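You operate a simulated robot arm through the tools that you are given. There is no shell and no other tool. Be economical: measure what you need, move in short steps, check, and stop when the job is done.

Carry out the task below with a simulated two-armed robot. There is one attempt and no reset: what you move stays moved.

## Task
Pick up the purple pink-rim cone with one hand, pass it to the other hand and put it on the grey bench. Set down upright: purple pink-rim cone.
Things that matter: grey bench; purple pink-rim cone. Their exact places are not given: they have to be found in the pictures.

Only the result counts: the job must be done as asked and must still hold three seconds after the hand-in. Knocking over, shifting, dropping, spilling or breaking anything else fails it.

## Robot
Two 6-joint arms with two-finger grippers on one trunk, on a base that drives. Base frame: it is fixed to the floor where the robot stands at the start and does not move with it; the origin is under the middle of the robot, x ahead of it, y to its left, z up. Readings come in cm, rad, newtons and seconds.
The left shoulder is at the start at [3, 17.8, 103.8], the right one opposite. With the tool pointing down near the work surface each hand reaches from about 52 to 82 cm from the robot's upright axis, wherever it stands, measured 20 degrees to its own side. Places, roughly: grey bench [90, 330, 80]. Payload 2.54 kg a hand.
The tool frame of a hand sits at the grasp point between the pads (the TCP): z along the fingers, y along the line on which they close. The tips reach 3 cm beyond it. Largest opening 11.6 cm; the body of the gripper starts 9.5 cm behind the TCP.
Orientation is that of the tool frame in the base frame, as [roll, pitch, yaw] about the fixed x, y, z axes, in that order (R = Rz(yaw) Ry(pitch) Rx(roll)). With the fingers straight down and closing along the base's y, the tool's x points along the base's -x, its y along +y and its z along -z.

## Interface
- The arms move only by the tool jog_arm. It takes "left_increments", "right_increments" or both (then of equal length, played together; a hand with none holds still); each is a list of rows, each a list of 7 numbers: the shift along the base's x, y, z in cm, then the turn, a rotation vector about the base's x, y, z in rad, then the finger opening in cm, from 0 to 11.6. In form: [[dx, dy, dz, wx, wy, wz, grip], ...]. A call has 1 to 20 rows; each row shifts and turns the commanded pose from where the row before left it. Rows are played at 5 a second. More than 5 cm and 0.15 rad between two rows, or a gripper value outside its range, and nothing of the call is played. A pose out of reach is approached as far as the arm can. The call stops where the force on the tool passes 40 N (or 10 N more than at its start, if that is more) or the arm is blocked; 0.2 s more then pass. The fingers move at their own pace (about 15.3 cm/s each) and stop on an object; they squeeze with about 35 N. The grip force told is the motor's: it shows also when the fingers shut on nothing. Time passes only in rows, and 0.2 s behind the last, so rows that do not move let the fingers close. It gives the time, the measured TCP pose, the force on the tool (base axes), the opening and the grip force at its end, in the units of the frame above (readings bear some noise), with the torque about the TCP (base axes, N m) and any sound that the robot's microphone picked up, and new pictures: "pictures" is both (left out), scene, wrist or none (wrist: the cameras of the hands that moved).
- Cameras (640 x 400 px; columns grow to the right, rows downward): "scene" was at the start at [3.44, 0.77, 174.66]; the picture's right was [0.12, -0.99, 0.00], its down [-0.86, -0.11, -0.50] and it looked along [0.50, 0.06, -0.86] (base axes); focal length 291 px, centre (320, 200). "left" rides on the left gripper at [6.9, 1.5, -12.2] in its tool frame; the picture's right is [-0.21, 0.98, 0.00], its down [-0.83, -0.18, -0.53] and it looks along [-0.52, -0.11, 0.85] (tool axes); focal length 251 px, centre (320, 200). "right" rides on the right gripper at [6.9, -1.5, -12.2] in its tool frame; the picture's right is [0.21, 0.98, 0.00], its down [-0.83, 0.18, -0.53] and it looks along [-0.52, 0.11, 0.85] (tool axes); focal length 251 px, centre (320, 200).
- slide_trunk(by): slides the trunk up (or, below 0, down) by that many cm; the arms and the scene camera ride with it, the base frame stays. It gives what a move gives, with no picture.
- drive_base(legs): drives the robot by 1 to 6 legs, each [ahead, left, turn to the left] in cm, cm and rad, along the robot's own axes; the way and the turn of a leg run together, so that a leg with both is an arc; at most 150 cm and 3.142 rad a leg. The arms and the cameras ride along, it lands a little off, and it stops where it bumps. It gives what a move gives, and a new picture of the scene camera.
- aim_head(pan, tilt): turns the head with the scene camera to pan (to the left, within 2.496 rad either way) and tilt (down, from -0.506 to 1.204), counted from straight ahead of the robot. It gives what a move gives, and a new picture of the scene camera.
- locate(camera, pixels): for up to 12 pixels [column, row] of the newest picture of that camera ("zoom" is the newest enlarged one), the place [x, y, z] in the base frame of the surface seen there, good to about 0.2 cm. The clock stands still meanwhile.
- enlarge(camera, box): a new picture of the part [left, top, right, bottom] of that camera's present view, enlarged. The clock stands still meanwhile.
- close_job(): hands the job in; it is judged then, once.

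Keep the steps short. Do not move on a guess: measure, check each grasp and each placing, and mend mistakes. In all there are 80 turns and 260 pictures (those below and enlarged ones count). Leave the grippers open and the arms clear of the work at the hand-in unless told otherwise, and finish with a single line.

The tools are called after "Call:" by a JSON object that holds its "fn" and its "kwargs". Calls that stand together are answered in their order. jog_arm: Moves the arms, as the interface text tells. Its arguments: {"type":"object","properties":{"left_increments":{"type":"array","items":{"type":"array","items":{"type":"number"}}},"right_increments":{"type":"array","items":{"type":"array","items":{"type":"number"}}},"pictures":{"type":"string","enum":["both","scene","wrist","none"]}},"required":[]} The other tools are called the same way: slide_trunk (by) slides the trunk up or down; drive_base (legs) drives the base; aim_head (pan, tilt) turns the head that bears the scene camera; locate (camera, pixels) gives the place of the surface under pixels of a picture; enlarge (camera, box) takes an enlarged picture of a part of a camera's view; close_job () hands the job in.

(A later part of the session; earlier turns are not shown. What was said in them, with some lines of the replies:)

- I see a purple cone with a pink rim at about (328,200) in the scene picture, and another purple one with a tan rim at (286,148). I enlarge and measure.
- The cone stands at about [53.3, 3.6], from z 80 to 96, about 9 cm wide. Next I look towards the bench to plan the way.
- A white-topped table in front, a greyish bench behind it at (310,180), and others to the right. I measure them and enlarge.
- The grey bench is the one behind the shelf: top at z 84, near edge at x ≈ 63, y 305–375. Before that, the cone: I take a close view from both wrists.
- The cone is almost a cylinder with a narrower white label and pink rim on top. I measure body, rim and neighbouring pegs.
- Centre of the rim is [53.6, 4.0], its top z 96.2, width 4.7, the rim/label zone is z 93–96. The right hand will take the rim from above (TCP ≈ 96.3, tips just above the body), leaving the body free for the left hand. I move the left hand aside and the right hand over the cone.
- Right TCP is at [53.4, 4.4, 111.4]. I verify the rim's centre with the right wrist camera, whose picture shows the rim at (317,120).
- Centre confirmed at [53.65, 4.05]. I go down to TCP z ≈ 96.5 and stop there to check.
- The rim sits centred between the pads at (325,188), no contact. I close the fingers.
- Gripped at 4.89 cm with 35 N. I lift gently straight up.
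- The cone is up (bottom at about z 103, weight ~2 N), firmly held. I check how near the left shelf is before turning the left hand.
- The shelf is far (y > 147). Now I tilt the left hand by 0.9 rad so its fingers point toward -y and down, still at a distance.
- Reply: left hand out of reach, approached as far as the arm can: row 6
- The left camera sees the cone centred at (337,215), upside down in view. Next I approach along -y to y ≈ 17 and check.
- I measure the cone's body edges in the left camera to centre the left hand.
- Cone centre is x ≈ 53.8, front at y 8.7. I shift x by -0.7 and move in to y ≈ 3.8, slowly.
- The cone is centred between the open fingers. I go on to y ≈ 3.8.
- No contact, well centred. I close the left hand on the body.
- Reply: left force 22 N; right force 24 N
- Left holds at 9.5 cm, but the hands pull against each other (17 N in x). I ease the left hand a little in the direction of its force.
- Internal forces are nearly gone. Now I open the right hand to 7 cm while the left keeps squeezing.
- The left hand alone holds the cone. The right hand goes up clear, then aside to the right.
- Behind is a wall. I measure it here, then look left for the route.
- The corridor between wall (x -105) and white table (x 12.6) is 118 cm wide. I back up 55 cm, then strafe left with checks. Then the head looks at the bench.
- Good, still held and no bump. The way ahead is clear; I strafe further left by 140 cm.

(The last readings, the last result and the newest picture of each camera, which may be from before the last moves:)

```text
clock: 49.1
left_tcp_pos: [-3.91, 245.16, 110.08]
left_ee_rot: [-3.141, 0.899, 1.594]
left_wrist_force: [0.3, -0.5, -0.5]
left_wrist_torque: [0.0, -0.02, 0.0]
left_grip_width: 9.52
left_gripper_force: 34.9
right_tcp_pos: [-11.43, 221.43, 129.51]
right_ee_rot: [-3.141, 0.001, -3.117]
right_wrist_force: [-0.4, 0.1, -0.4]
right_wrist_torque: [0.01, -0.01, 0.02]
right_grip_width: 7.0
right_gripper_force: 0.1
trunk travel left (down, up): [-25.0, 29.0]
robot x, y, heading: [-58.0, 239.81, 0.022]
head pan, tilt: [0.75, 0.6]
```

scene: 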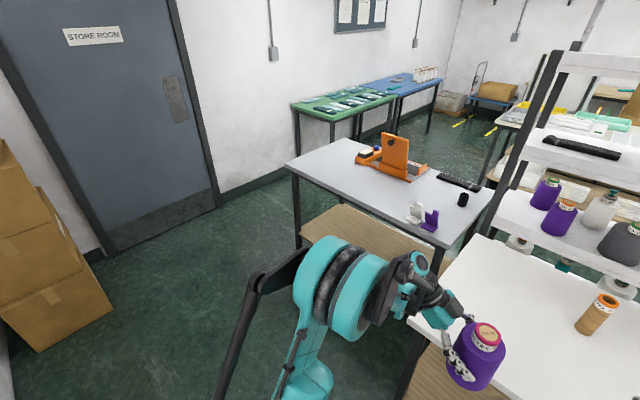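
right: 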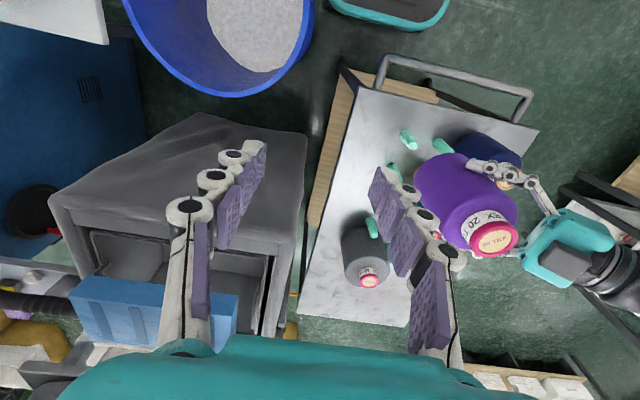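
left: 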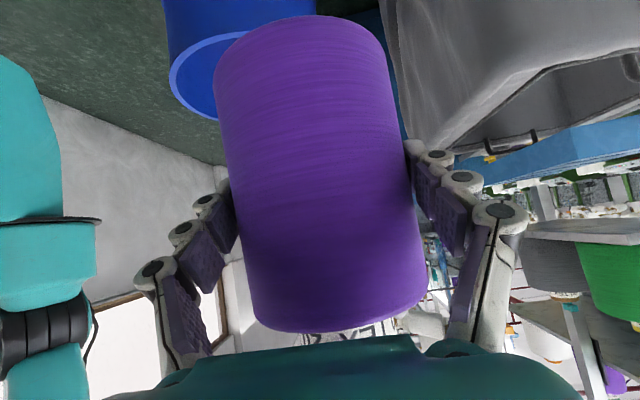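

Now I see the grey bench clearly, with free space around (340,165)–(370,210). I measure its corners and objects.

Call:
{"fn": "locate", "kwargs": {"camera": "scene", "pixels": [[289, 167], [440, 243], [492, 192], [362, 139], [345, 175], [380, 200], [415, 215], [430, 222], [360, 160], [405, 178], [463, 202], [480, 160]]}}

Call:
{"fn": "enlarge", "kwargs": {"camera": "scene", "box": [270, 110, 510, 260]}}

```text
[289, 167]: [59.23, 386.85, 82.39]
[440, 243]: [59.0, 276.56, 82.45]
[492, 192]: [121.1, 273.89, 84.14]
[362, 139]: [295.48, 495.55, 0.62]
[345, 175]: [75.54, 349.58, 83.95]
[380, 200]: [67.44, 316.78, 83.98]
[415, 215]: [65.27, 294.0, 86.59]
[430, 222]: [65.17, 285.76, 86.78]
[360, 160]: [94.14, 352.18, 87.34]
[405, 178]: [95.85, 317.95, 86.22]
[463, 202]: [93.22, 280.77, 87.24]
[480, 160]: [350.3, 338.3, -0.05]
```

```text
2.67 times, centred on (390, 185) of scene
```

zoom: 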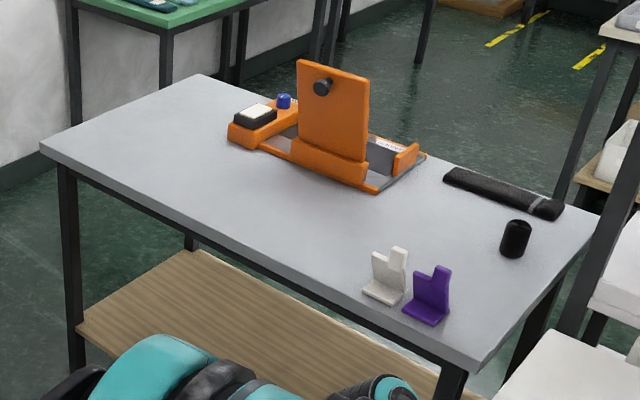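

Bench: x 59–120, y 275–388, top z 84.0. Free spot: about [71, 345]. I strafe left 100 cm more, straightening the heading.

Call:
{"fn": "drive_base", "kwargs": {"legs": [[0, 101, -0.02]]}}

```text
clock: 54.3
left_tcp_pos: [-5.54, 344.78, 110.07]
left_ee_rot: [-3.139, 0.901, 1.585]
left_wrist_force: [0.0, 0.6, 0.2]
left_wrist_torque: [-0.01, 0.02, 0.02]
left_grip_width: 9.52
left_gripper_force: 35.2
right_tcp_pos: [-13.39, 321.3, 129.67]
right_ee_rot: [-3.141, 0.001, -3.13]
right_wrist_force: [-0.2, 0.4, -0.2]
right_wrist_torque: [0.0, -0.02, 0.01]
right_grip_width: 6.98
right_gripper_force: 0.0
trunk travel left (down, up): [-25.0, 29.0]
robot x, y, heading: [-59.72, 339.57, 0.017]
head pan, tilt: [0.75, 0.6]
```

scene: 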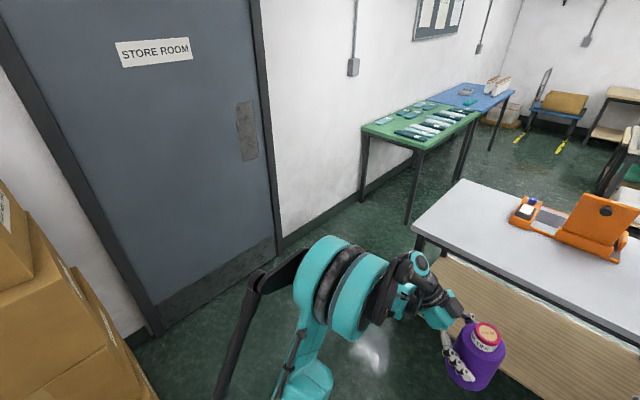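

At y 339.6. I drive ahead 64 cm; the cone will be at about x 58, still short of the orange stand. Then I aim the head down forward.

Call:
{"fn": "drive_base", "kwargs": {"legs": [[64, 0, -0.015]]}}

Call:
{"fn": "aim_head", "kwargs": {"pan": 0.1, "tilt": 0.95}}

```text
clock: 57.9
left_tcp_pos: [58.79, 344.43, 109.97]
left_ee_rot: [-3.141, 0.898, 1.574]
left_wrist_force: [0.1, 0.9, 0.4]
left_wrist_torque: [0.0, 0.03, -0.02]
left_grip_width: 9.53
left_gripper_force: 34.6
right_tcp_pos: [50.65, 321.08, 129.56]
right_ee_rot: [3.14, -0.001, 3.141]
right_wrist_force: [0.5, 0.4, -0.1]
right_wrist_torque: [0.0, 0.04, -0.04]
right_grip_width: 6.99
right_gripper_force: 0.0
trunk travel left (down, up): [-25.0, 29.0]
robot x, y, heading: [4.52, 340.42, 0.0]
head pan, tilt: [0.75, 0.6]
```

scene: 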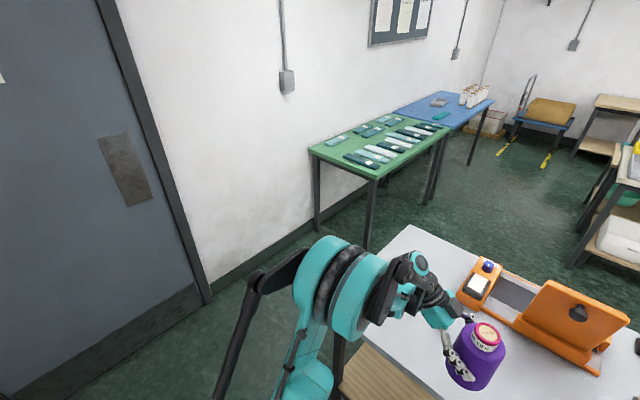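

```text
clock: 59.0
left_tcp_pos: [58.78, 344.63, 110.22]
left_ee_rot: [-3.139, 0.899, 1.572]
left_wrist_force: [0.1, -0.5, 0.2]
left_wrist_torque: [0.05, 0.01, 0.0]
left_grip_width: 9.5
left_gripper_force: 34.7
right_tcp_pos: [50.65, 320.99, 129.52]
right_ee_rot: [-3.141, -0.001, -3.14]
right_wrist_force: [0.6, 0.1, 0.0]
right_wrist_torque: [-0.02, 0.0, 0.03]
right_grip_width: 6.99
right_gripper_force: 0.1
trunk travel left (down, up): [-25.0, 29.0]
robot x, y, heading: [4.74, 340.4, -0.002]
head pan, tilt: [0.099, 0.949]
```

scene: 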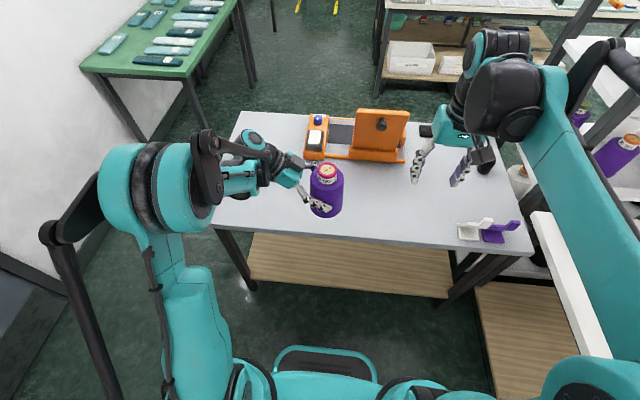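

I measure the orange stand's near edge, the bench edge and the cone's top.

Call:
{"fn": "locate", "kwargs": {"camera": "scene", "pixels": [[305, 158], [330, 155], [380, 158], [402, 162], [320, 225], [360, 200], [280, 220], [325, 170], [318, 120], [382, 115]]}}

Call:
{"fn": "locate", "kwargs": {"camera": "left", "pixels": [[310, 20], [330, 20], [250, 40], [380, 60], [310, 200]]}}

```text
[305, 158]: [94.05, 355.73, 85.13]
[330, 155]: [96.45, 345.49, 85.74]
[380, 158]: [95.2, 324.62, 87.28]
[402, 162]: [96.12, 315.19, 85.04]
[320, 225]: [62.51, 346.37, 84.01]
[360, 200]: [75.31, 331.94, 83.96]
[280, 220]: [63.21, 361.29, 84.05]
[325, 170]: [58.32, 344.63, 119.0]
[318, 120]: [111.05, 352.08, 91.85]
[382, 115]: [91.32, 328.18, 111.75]
```

```text
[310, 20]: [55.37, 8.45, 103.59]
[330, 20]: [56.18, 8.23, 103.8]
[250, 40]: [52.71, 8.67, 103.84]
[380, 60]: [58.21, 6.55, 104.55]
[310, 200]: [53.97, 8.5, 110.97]
```

Stand begins at x ≈ 91–96; spot [71, 344.5] is free. I move the cone 12 cm forward and then down to about 5 cm above the bench.

Call:
{"fn": "jog_arm", "kwargs": {"left_increments": [[3, 0, 0, 0, 0, 0, 8], [3, 0, 0, 0, 0, 0, 8], [3, 0, 0, 0, 0, 0, 8], [3, 0, 0, 0, 0, 0, 8], [0, 0, -3, 0, 0, 0, 8], [0, 0, -3, 0, 0, 0, 8], [0, 0, -3, 0, 0, 0, 8], [0, 0, -3, 0, 0, 0, 8], [0, 0, -2, 0, 0, 0, 8], [0, 0, 0, 0, 0, 0, 8], [0, 0, 0, 0, 0, 0, 8]]}}

```text
clock: 61.4
left_tcp_pos: [70.85, 344.51, 95.89]
left_ee_rot: [-3.139, 0.899, 1.571]
left_wrist_force: [-0.4, -0.1, 0.6]
left_wrist_torque: [0.01, 0.0, -0.01]
left_grip_width: 9.51
left_gripper_force: 35.0
right_tcp_pos: [50.72, 321.09, 129.48]
right_ee_rot: [-3.14, 0.0, -3.14]
right_wrist_force: [-0.2, -0.5, -0.1]
right_wrist_torque: [0.0, 0.06, 0.03]
right_grip_width: 7.0
right_gripper_force: 0.0
trunk travel left (down, up): [-25.0, 29.0]
robot x, y, heading: [4.57, 340.32, -0.001]
head pan, tilt: [0.099, 0.949]
```

scene: 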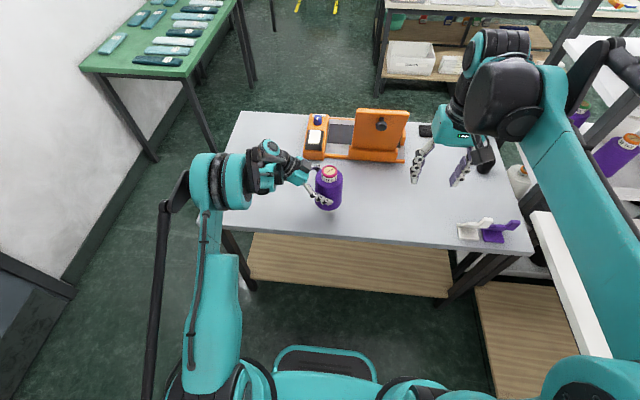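
left: 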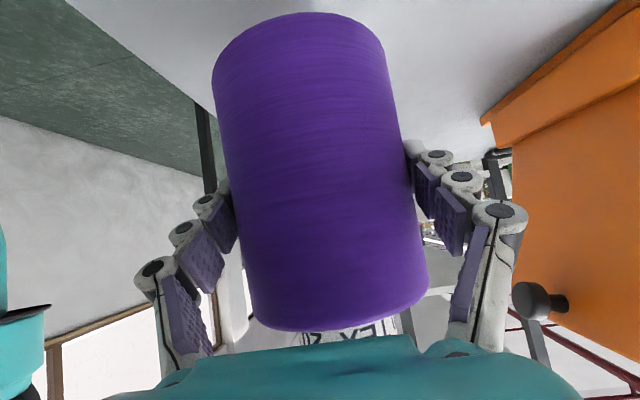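

The cone hangs about 5 cm over the bench. I check its verticality and bottom height.

Call:
{"fn": "locate", "kwargs": {"camera": "left", "pixels": [[300, 16], [225, 50], [378, 45], [222, 120], [400, 120], [260, 310], [415, 290], [320, 320], [310, 150]]}}

Call:
{"fn": "enlarge", "kwargs": {"camera": "scene", "box": [270, 140, 390, 230]}}

```text
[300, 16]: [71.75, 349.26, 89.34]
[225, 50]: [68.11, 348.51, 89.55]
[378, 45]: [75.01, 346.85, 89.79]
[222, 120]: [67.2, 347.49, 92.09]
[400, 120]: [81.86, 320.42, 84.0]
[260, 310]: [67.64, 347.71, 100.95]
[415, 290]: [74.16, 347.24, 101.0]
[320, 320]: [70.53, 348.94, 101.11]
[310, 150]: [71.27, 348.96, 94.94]
```

```text
4.44 times, centred on (330, 185) of scene
```

zoom: 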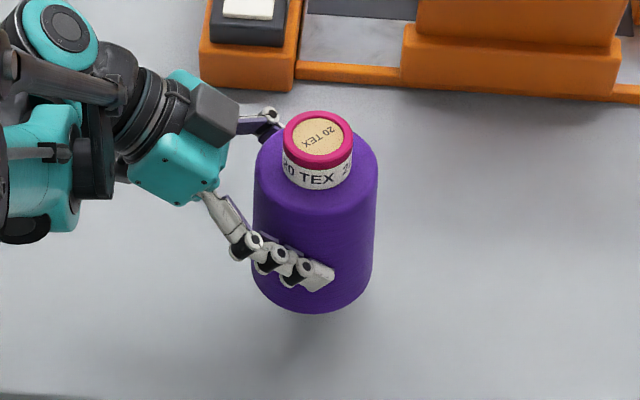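

The cone is upright, bottom about z 89. I lower 4 cm, then in small steps until contact shows.

Call:
{"fn": "jog_arm", "kwargs": {"left_increments": [[0, 0, -1.5, 0, 0, 0, 8], [0, 0, -1.5, 0, 0, 0, 8], [0, 0, -1, 0, 0, 0, 8], [0, 0, -0.4, 0, 0, 0, 8], [0, 0, 0, 0, 0, 0, 8]], "pictures": "wrist"}}

```text
clock: 62.5
left_tcp_pos: [70.81, 344.62, 91.53]
left_ee_rot: [-3.141, 0.897, 1.573]
left_wrist_force: [-0.3, 0.2, 0.3]
left_wrist_torque: [0.01, 0.0, 0.02]
left_grip_width: 9.5
left_gripper_force: 34.8
right_tcp_pos: [50.69, 321.06, 129.48]
right_ee_rot: [-3.141, -0.001, 3.141]
right_wrist_force: [-0.1, -0.1, 0.8]
right_wrist_torque: [0.01, -0.02, -0.03]
right_grip_width: 7.0
right_gripper_force: 0.0
trunk travel left (down, up): [-25.0, 29.0]
robot x, y, heading: [4.94, 340.24, 0.003]
head pan, tilt: [0.099, 0.949]
```

left: 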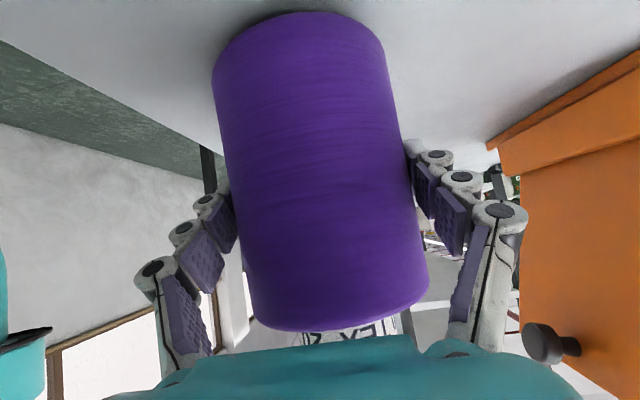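

No contact yet. Small steps of 0.15 cm.

Call:
{"fn": "jog_arm", "kwargs": {"left_increments": [[0, 0, -0.15, 0, 0, 0, 8], [0, 0, -0.15, 0, 0, 0, 8], [0, 0, 0, 0, 0, 0, 8]], "pictures": "none"}}

```text
clock: 63.4
left_tcp_pos: [70.65, 344.44, 91.28]
left_ee_rot: [-3.14, 0.899, 1.574]
left_wrist_force: [-0.4, 0.2, -0.4]
left_wrist_torque: [0.04, 0.0, -0.01]
left_grip_width: 9.5
left_gripper_force: 35.7
right_tcp_pos: [50.68, 321.09, 129.61]
right_ee_rot: [3.14, 0.001, -3.14]
right_wrist_force: [-0.1, -0.6, 0.5]
right_wrist_torque: [0.02, 0.01, -0.01]
right_grip_width: 6.99
right_gripper_force: 0.0
trunk travel left (down, up): [-25.0, 29.0]
robot x, y, heading: [4.48, 340.18, 0.002]
head pan, tilt: [0.099, 0.949]
```

Call:
{"fn": "jog_arm", "kwargs": {"left_increments": [[0, 0, -0.15, 0, 0, 0, 8], [0, 0, 0, 0, 0, 0, 8]], "pictures": "none"}}

```text
clock: 64.0
left_tcp_pos: [70.69, 344.5, 91.13]
left_ee_rot: [-3.141, 0.898, 1.573]
left_wrist_force: [-0.4, -0.2, 0.5]
left_wrist_torque: [0.02, 0.04, -0.01]
left_grip_width: 9.5
left_gripper_force: 34.9
right_tcp_pos: [50.54, 321.03, 129.55]
right_ee_rot: [3.141, 0.0, 3.141]
right_wrist_force: [0.9, -0.7, 0.0]
right_wrist_torque: [-0.02, 0.02, 0.05]
right_grip_width: 6.96
right_gripper_force: 0.1
trunk travel left (down, up): [-25.0, 29.0]
robot x, y, heading: [4.88, 340.38, 0.0]
head pan, tilt: [0.099, 0.949]
```

Still no contact force. Another 0.1 cm twice, then read.

Call:
{"fn": "jog_arm", "kwargs": {"left_increments": [[0, 0, -0.1, 0, 0, 0, 8], [0, 0, -0.1, 0, 0, 0, 8], [0, 0, 0, 0, 0, 0, 8]], "pictures": "wrist"}}

```text
clock: 64.8
left_tcp_pos: [70.78, 344.52, 91.07]
left_ee_rot: [3.139, 0.901, 1.571]
left_wrist_force: [1.0, 2.4, 12.4]
left_wrist_torque: [-0.06, -0.77, 0.15]
left_grip_width: 9.53
left_gripper_force: 35.4
right_tcp_pos: [50.53, 321.09, 129.62]
right_ee_rot: [-3.141, 0.0, 3.141]
right_wrist_force: [-1.0, 0.4, -0.2]
right_wrist_torque: [0.01, 0.0, -0.03]
right_grip_width: 6.97
right_gripper_force: 0.1
trunk travel left (down, up): [-25.0, 29.0]
robot x, y, heading: [4.71, 340.56, 0.001]
head pan, tilt: [0.099, 0.949]
```

left: 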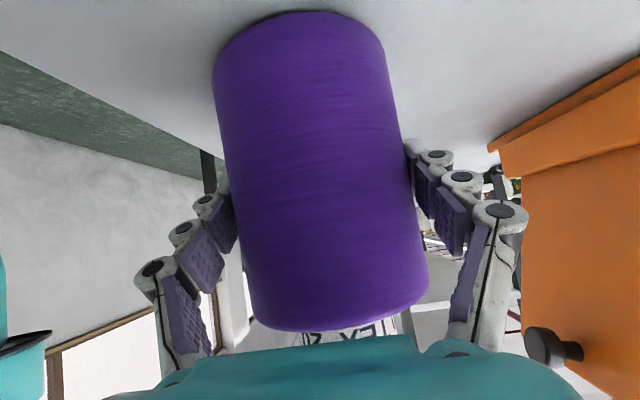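

Contact: 12 N upward. I open slowly in place.

Call:
{"fn": "jog_arm", "kwargs": {"left_increments": [[0, 0, 0, 0, 0, 0, 9.6], [0, 0, 0, 0, 0, 0, 10], [0, 0, 0, 0, 0, 0, 10.6], [0, 0, 0, 0, 0, 0, 11.4], [0, 0, 0, 0, 0, 0, 11.4]]}}

```text
clock: 66.0
left_tcp_pos: [70.86, 344.54, 90.96]
left_ee_rot: [-3.141, 0.899, 1.572]
left_wrist_force: [-0.9, 0.7, 0.3]
left_wrist_torque: [0.02, -0.02, 0.01]
left_grip_width: 11.41
left_gripper_force: 0.1
right_tcp_pos: [50.69, 321.05, 129.57]
right_ee_rot: [-3.141, 0.0, 3.141]
right_wrist_force: [0.4, 0.5, -0.4]
right_wrist_torque: [-0.01, -0.01, -0.03]
right_grip_width: 6.98
right_gripper_force: 0.1
trunk travel left (down, up): [-25.0, 29.0]
robot x, y, heading: [4.8, 340.45, -0.002]
head pan, tilt: [0.099, 0.949]
```

scene: 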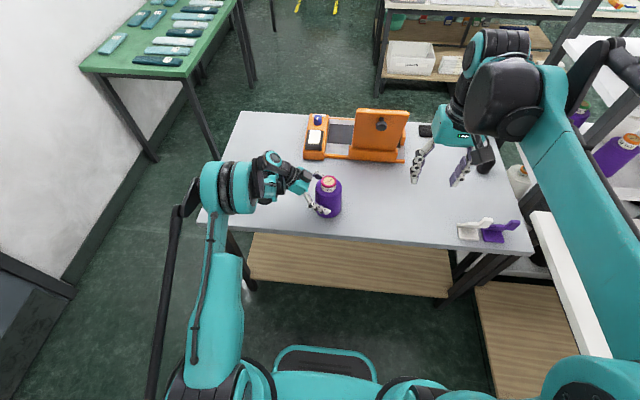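
left: 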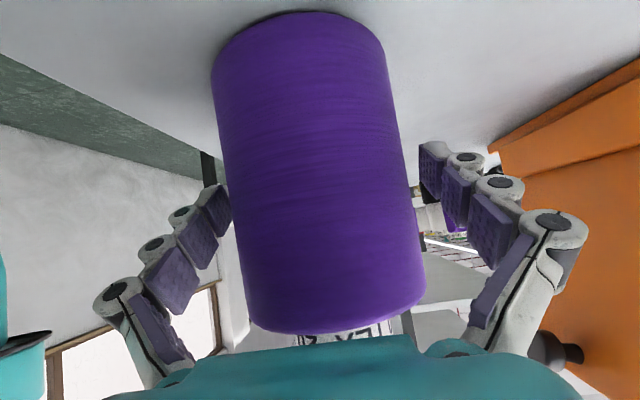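

The cone stands free. I draw the left hand back along its own axis (+y, up).

Call:
{"fn": "jog_arm", "kwargs": {"left_increments": [[0, 1.0, 0.4, 0, 0, 0, 11.6], [0, 2, 1, 0, 0, 0, 11.6], [0, 2.4, 1.5, 0, 0, 0, 11.6], [0, 3, 2, 0, 0, 0, 11.6], [0, 3, 3, 0, 0, 0, 11.6], [0, 3, 3, 0, 0, 0, 11.6], [-3, 2, 3, 0, 0, 0, 11.6], [-3, 1, 3, 0, 0, 0, 11.6], [0, 0, 0, 0, 0, 0, 11.6]]}}

Call:
{"fn": "enlarge", "kwargs": {"camera": "scene", "box": [250, 140, 410, 240]}}

```text
clock: 68.0
left_tcp_pos: [64.92, 362.07, 107.78]
left_ee_rot: [-3.14, 0.902, 1.572]
left_wrist_force: [0.4, 0.0, 0.3]
left_wrist_torque: [-0.01, -0.02, -0.02]
left_grip_width: 11.58
left_gripper_force: 0.0
right_tcp_pos: [50.79, 321.07, 129.45]
right_ee_rot: [3.141, -0.001, 3.141]
right_wrist_force: [-0.5, -0.7, -0.8]
right_wrist_torque: [-0.01, 0.02, 0.03]
right_grip_width: 6.97
right_gripper_force: 0.1
trunk travel left (down, up): [-25.0, 29.0]
robot x, y, heading: [4.76, 340.58, -0.008]
head pan, tilt: [0.099, 0.949]
```

scene: 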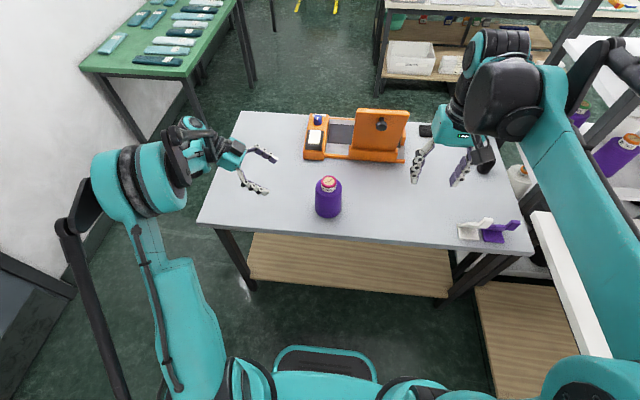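
left: 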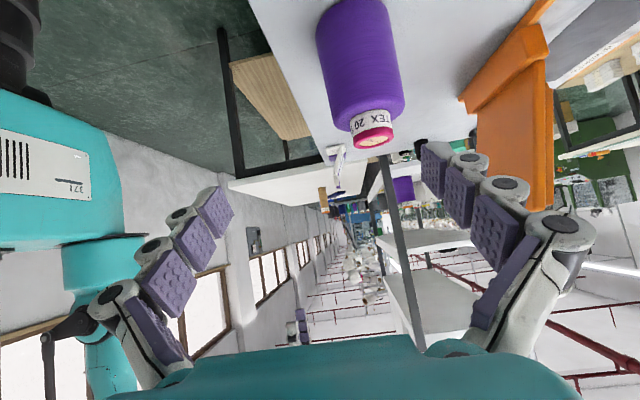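

```text
4.00 times, centred on (330, 190) of scene
```

zoom: 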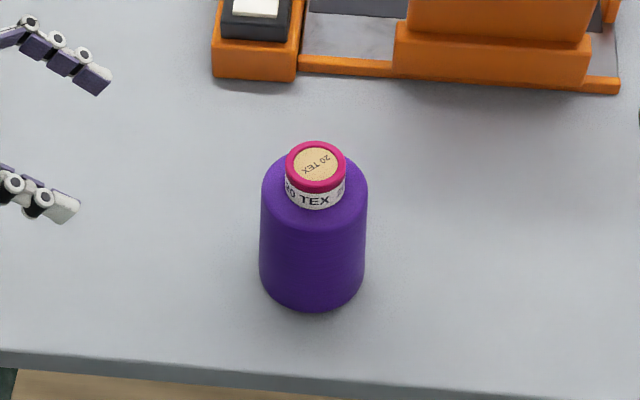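

The cone stands upright on the grey bench, clear of everything. I open the right hand fully and confirm the cone's top.

Call:
{"fn": "jog_arm", "kwargs": {"right_increments": [[0, 0, 0, 0, 0, 0, 11.6], [0, 0, 0, 0, 0, 0, 11.6], [0, 0, 0, 0, 0, 0, 11.6]], "pictures": "scene"}}

Call:
{"fn": "locate", "kwargs": {"camera": "scene", "pixels": [[328, 181], [328, 214], [328, 222]]}}

```text
clock: 68.8
left_tcp_pos: [64.91, 362.22, 107.81]
left_ee_rot: [-3.141, 0.9, 1.573]
left_wrist_force: [-1.3, -0.1, 0.4]
left_wrist_torque: [0.01, -0.01, 0.0]
left_grip_width: 11.62
left_gripper_force: 0.1
right_tcp_pos: [50.65, 321.0, 129.53]
right_ee_rot: [3.14, 0.0, -3.141]
right_wrist_force: [-1.0, -0.1, 0.6]
right_wrist_torque: [-0.01, 0.0, 0.01]
right_grip_width: 11.59
right_gripper_force: 0.0
trunk travel left (down, up): [-25.0, 29.0]
robot x, y, heading: [4.49, 340.48, -0.0]
head pan, tilt: [0.099, 0.949]
```

scene: 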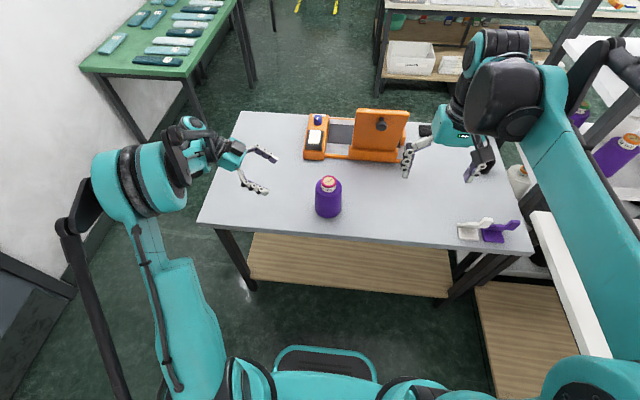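

```text
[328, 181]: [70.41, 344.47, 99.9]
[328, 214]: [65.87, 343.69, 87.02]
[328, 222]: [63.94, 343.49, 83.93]
```

Top at z ≈ 100 and bench at 84 match the 16 cm cone standing flat. Both hands are open and clear, so I hand in.

Call:
{"fn": "close_job", "kwargs": {}}

```text
The job is handed in.
```

The purple pink-rim cone was picked up with the right hand, passed to the left hand, and now stands upright on the grey bench; both grippers are open and clear.
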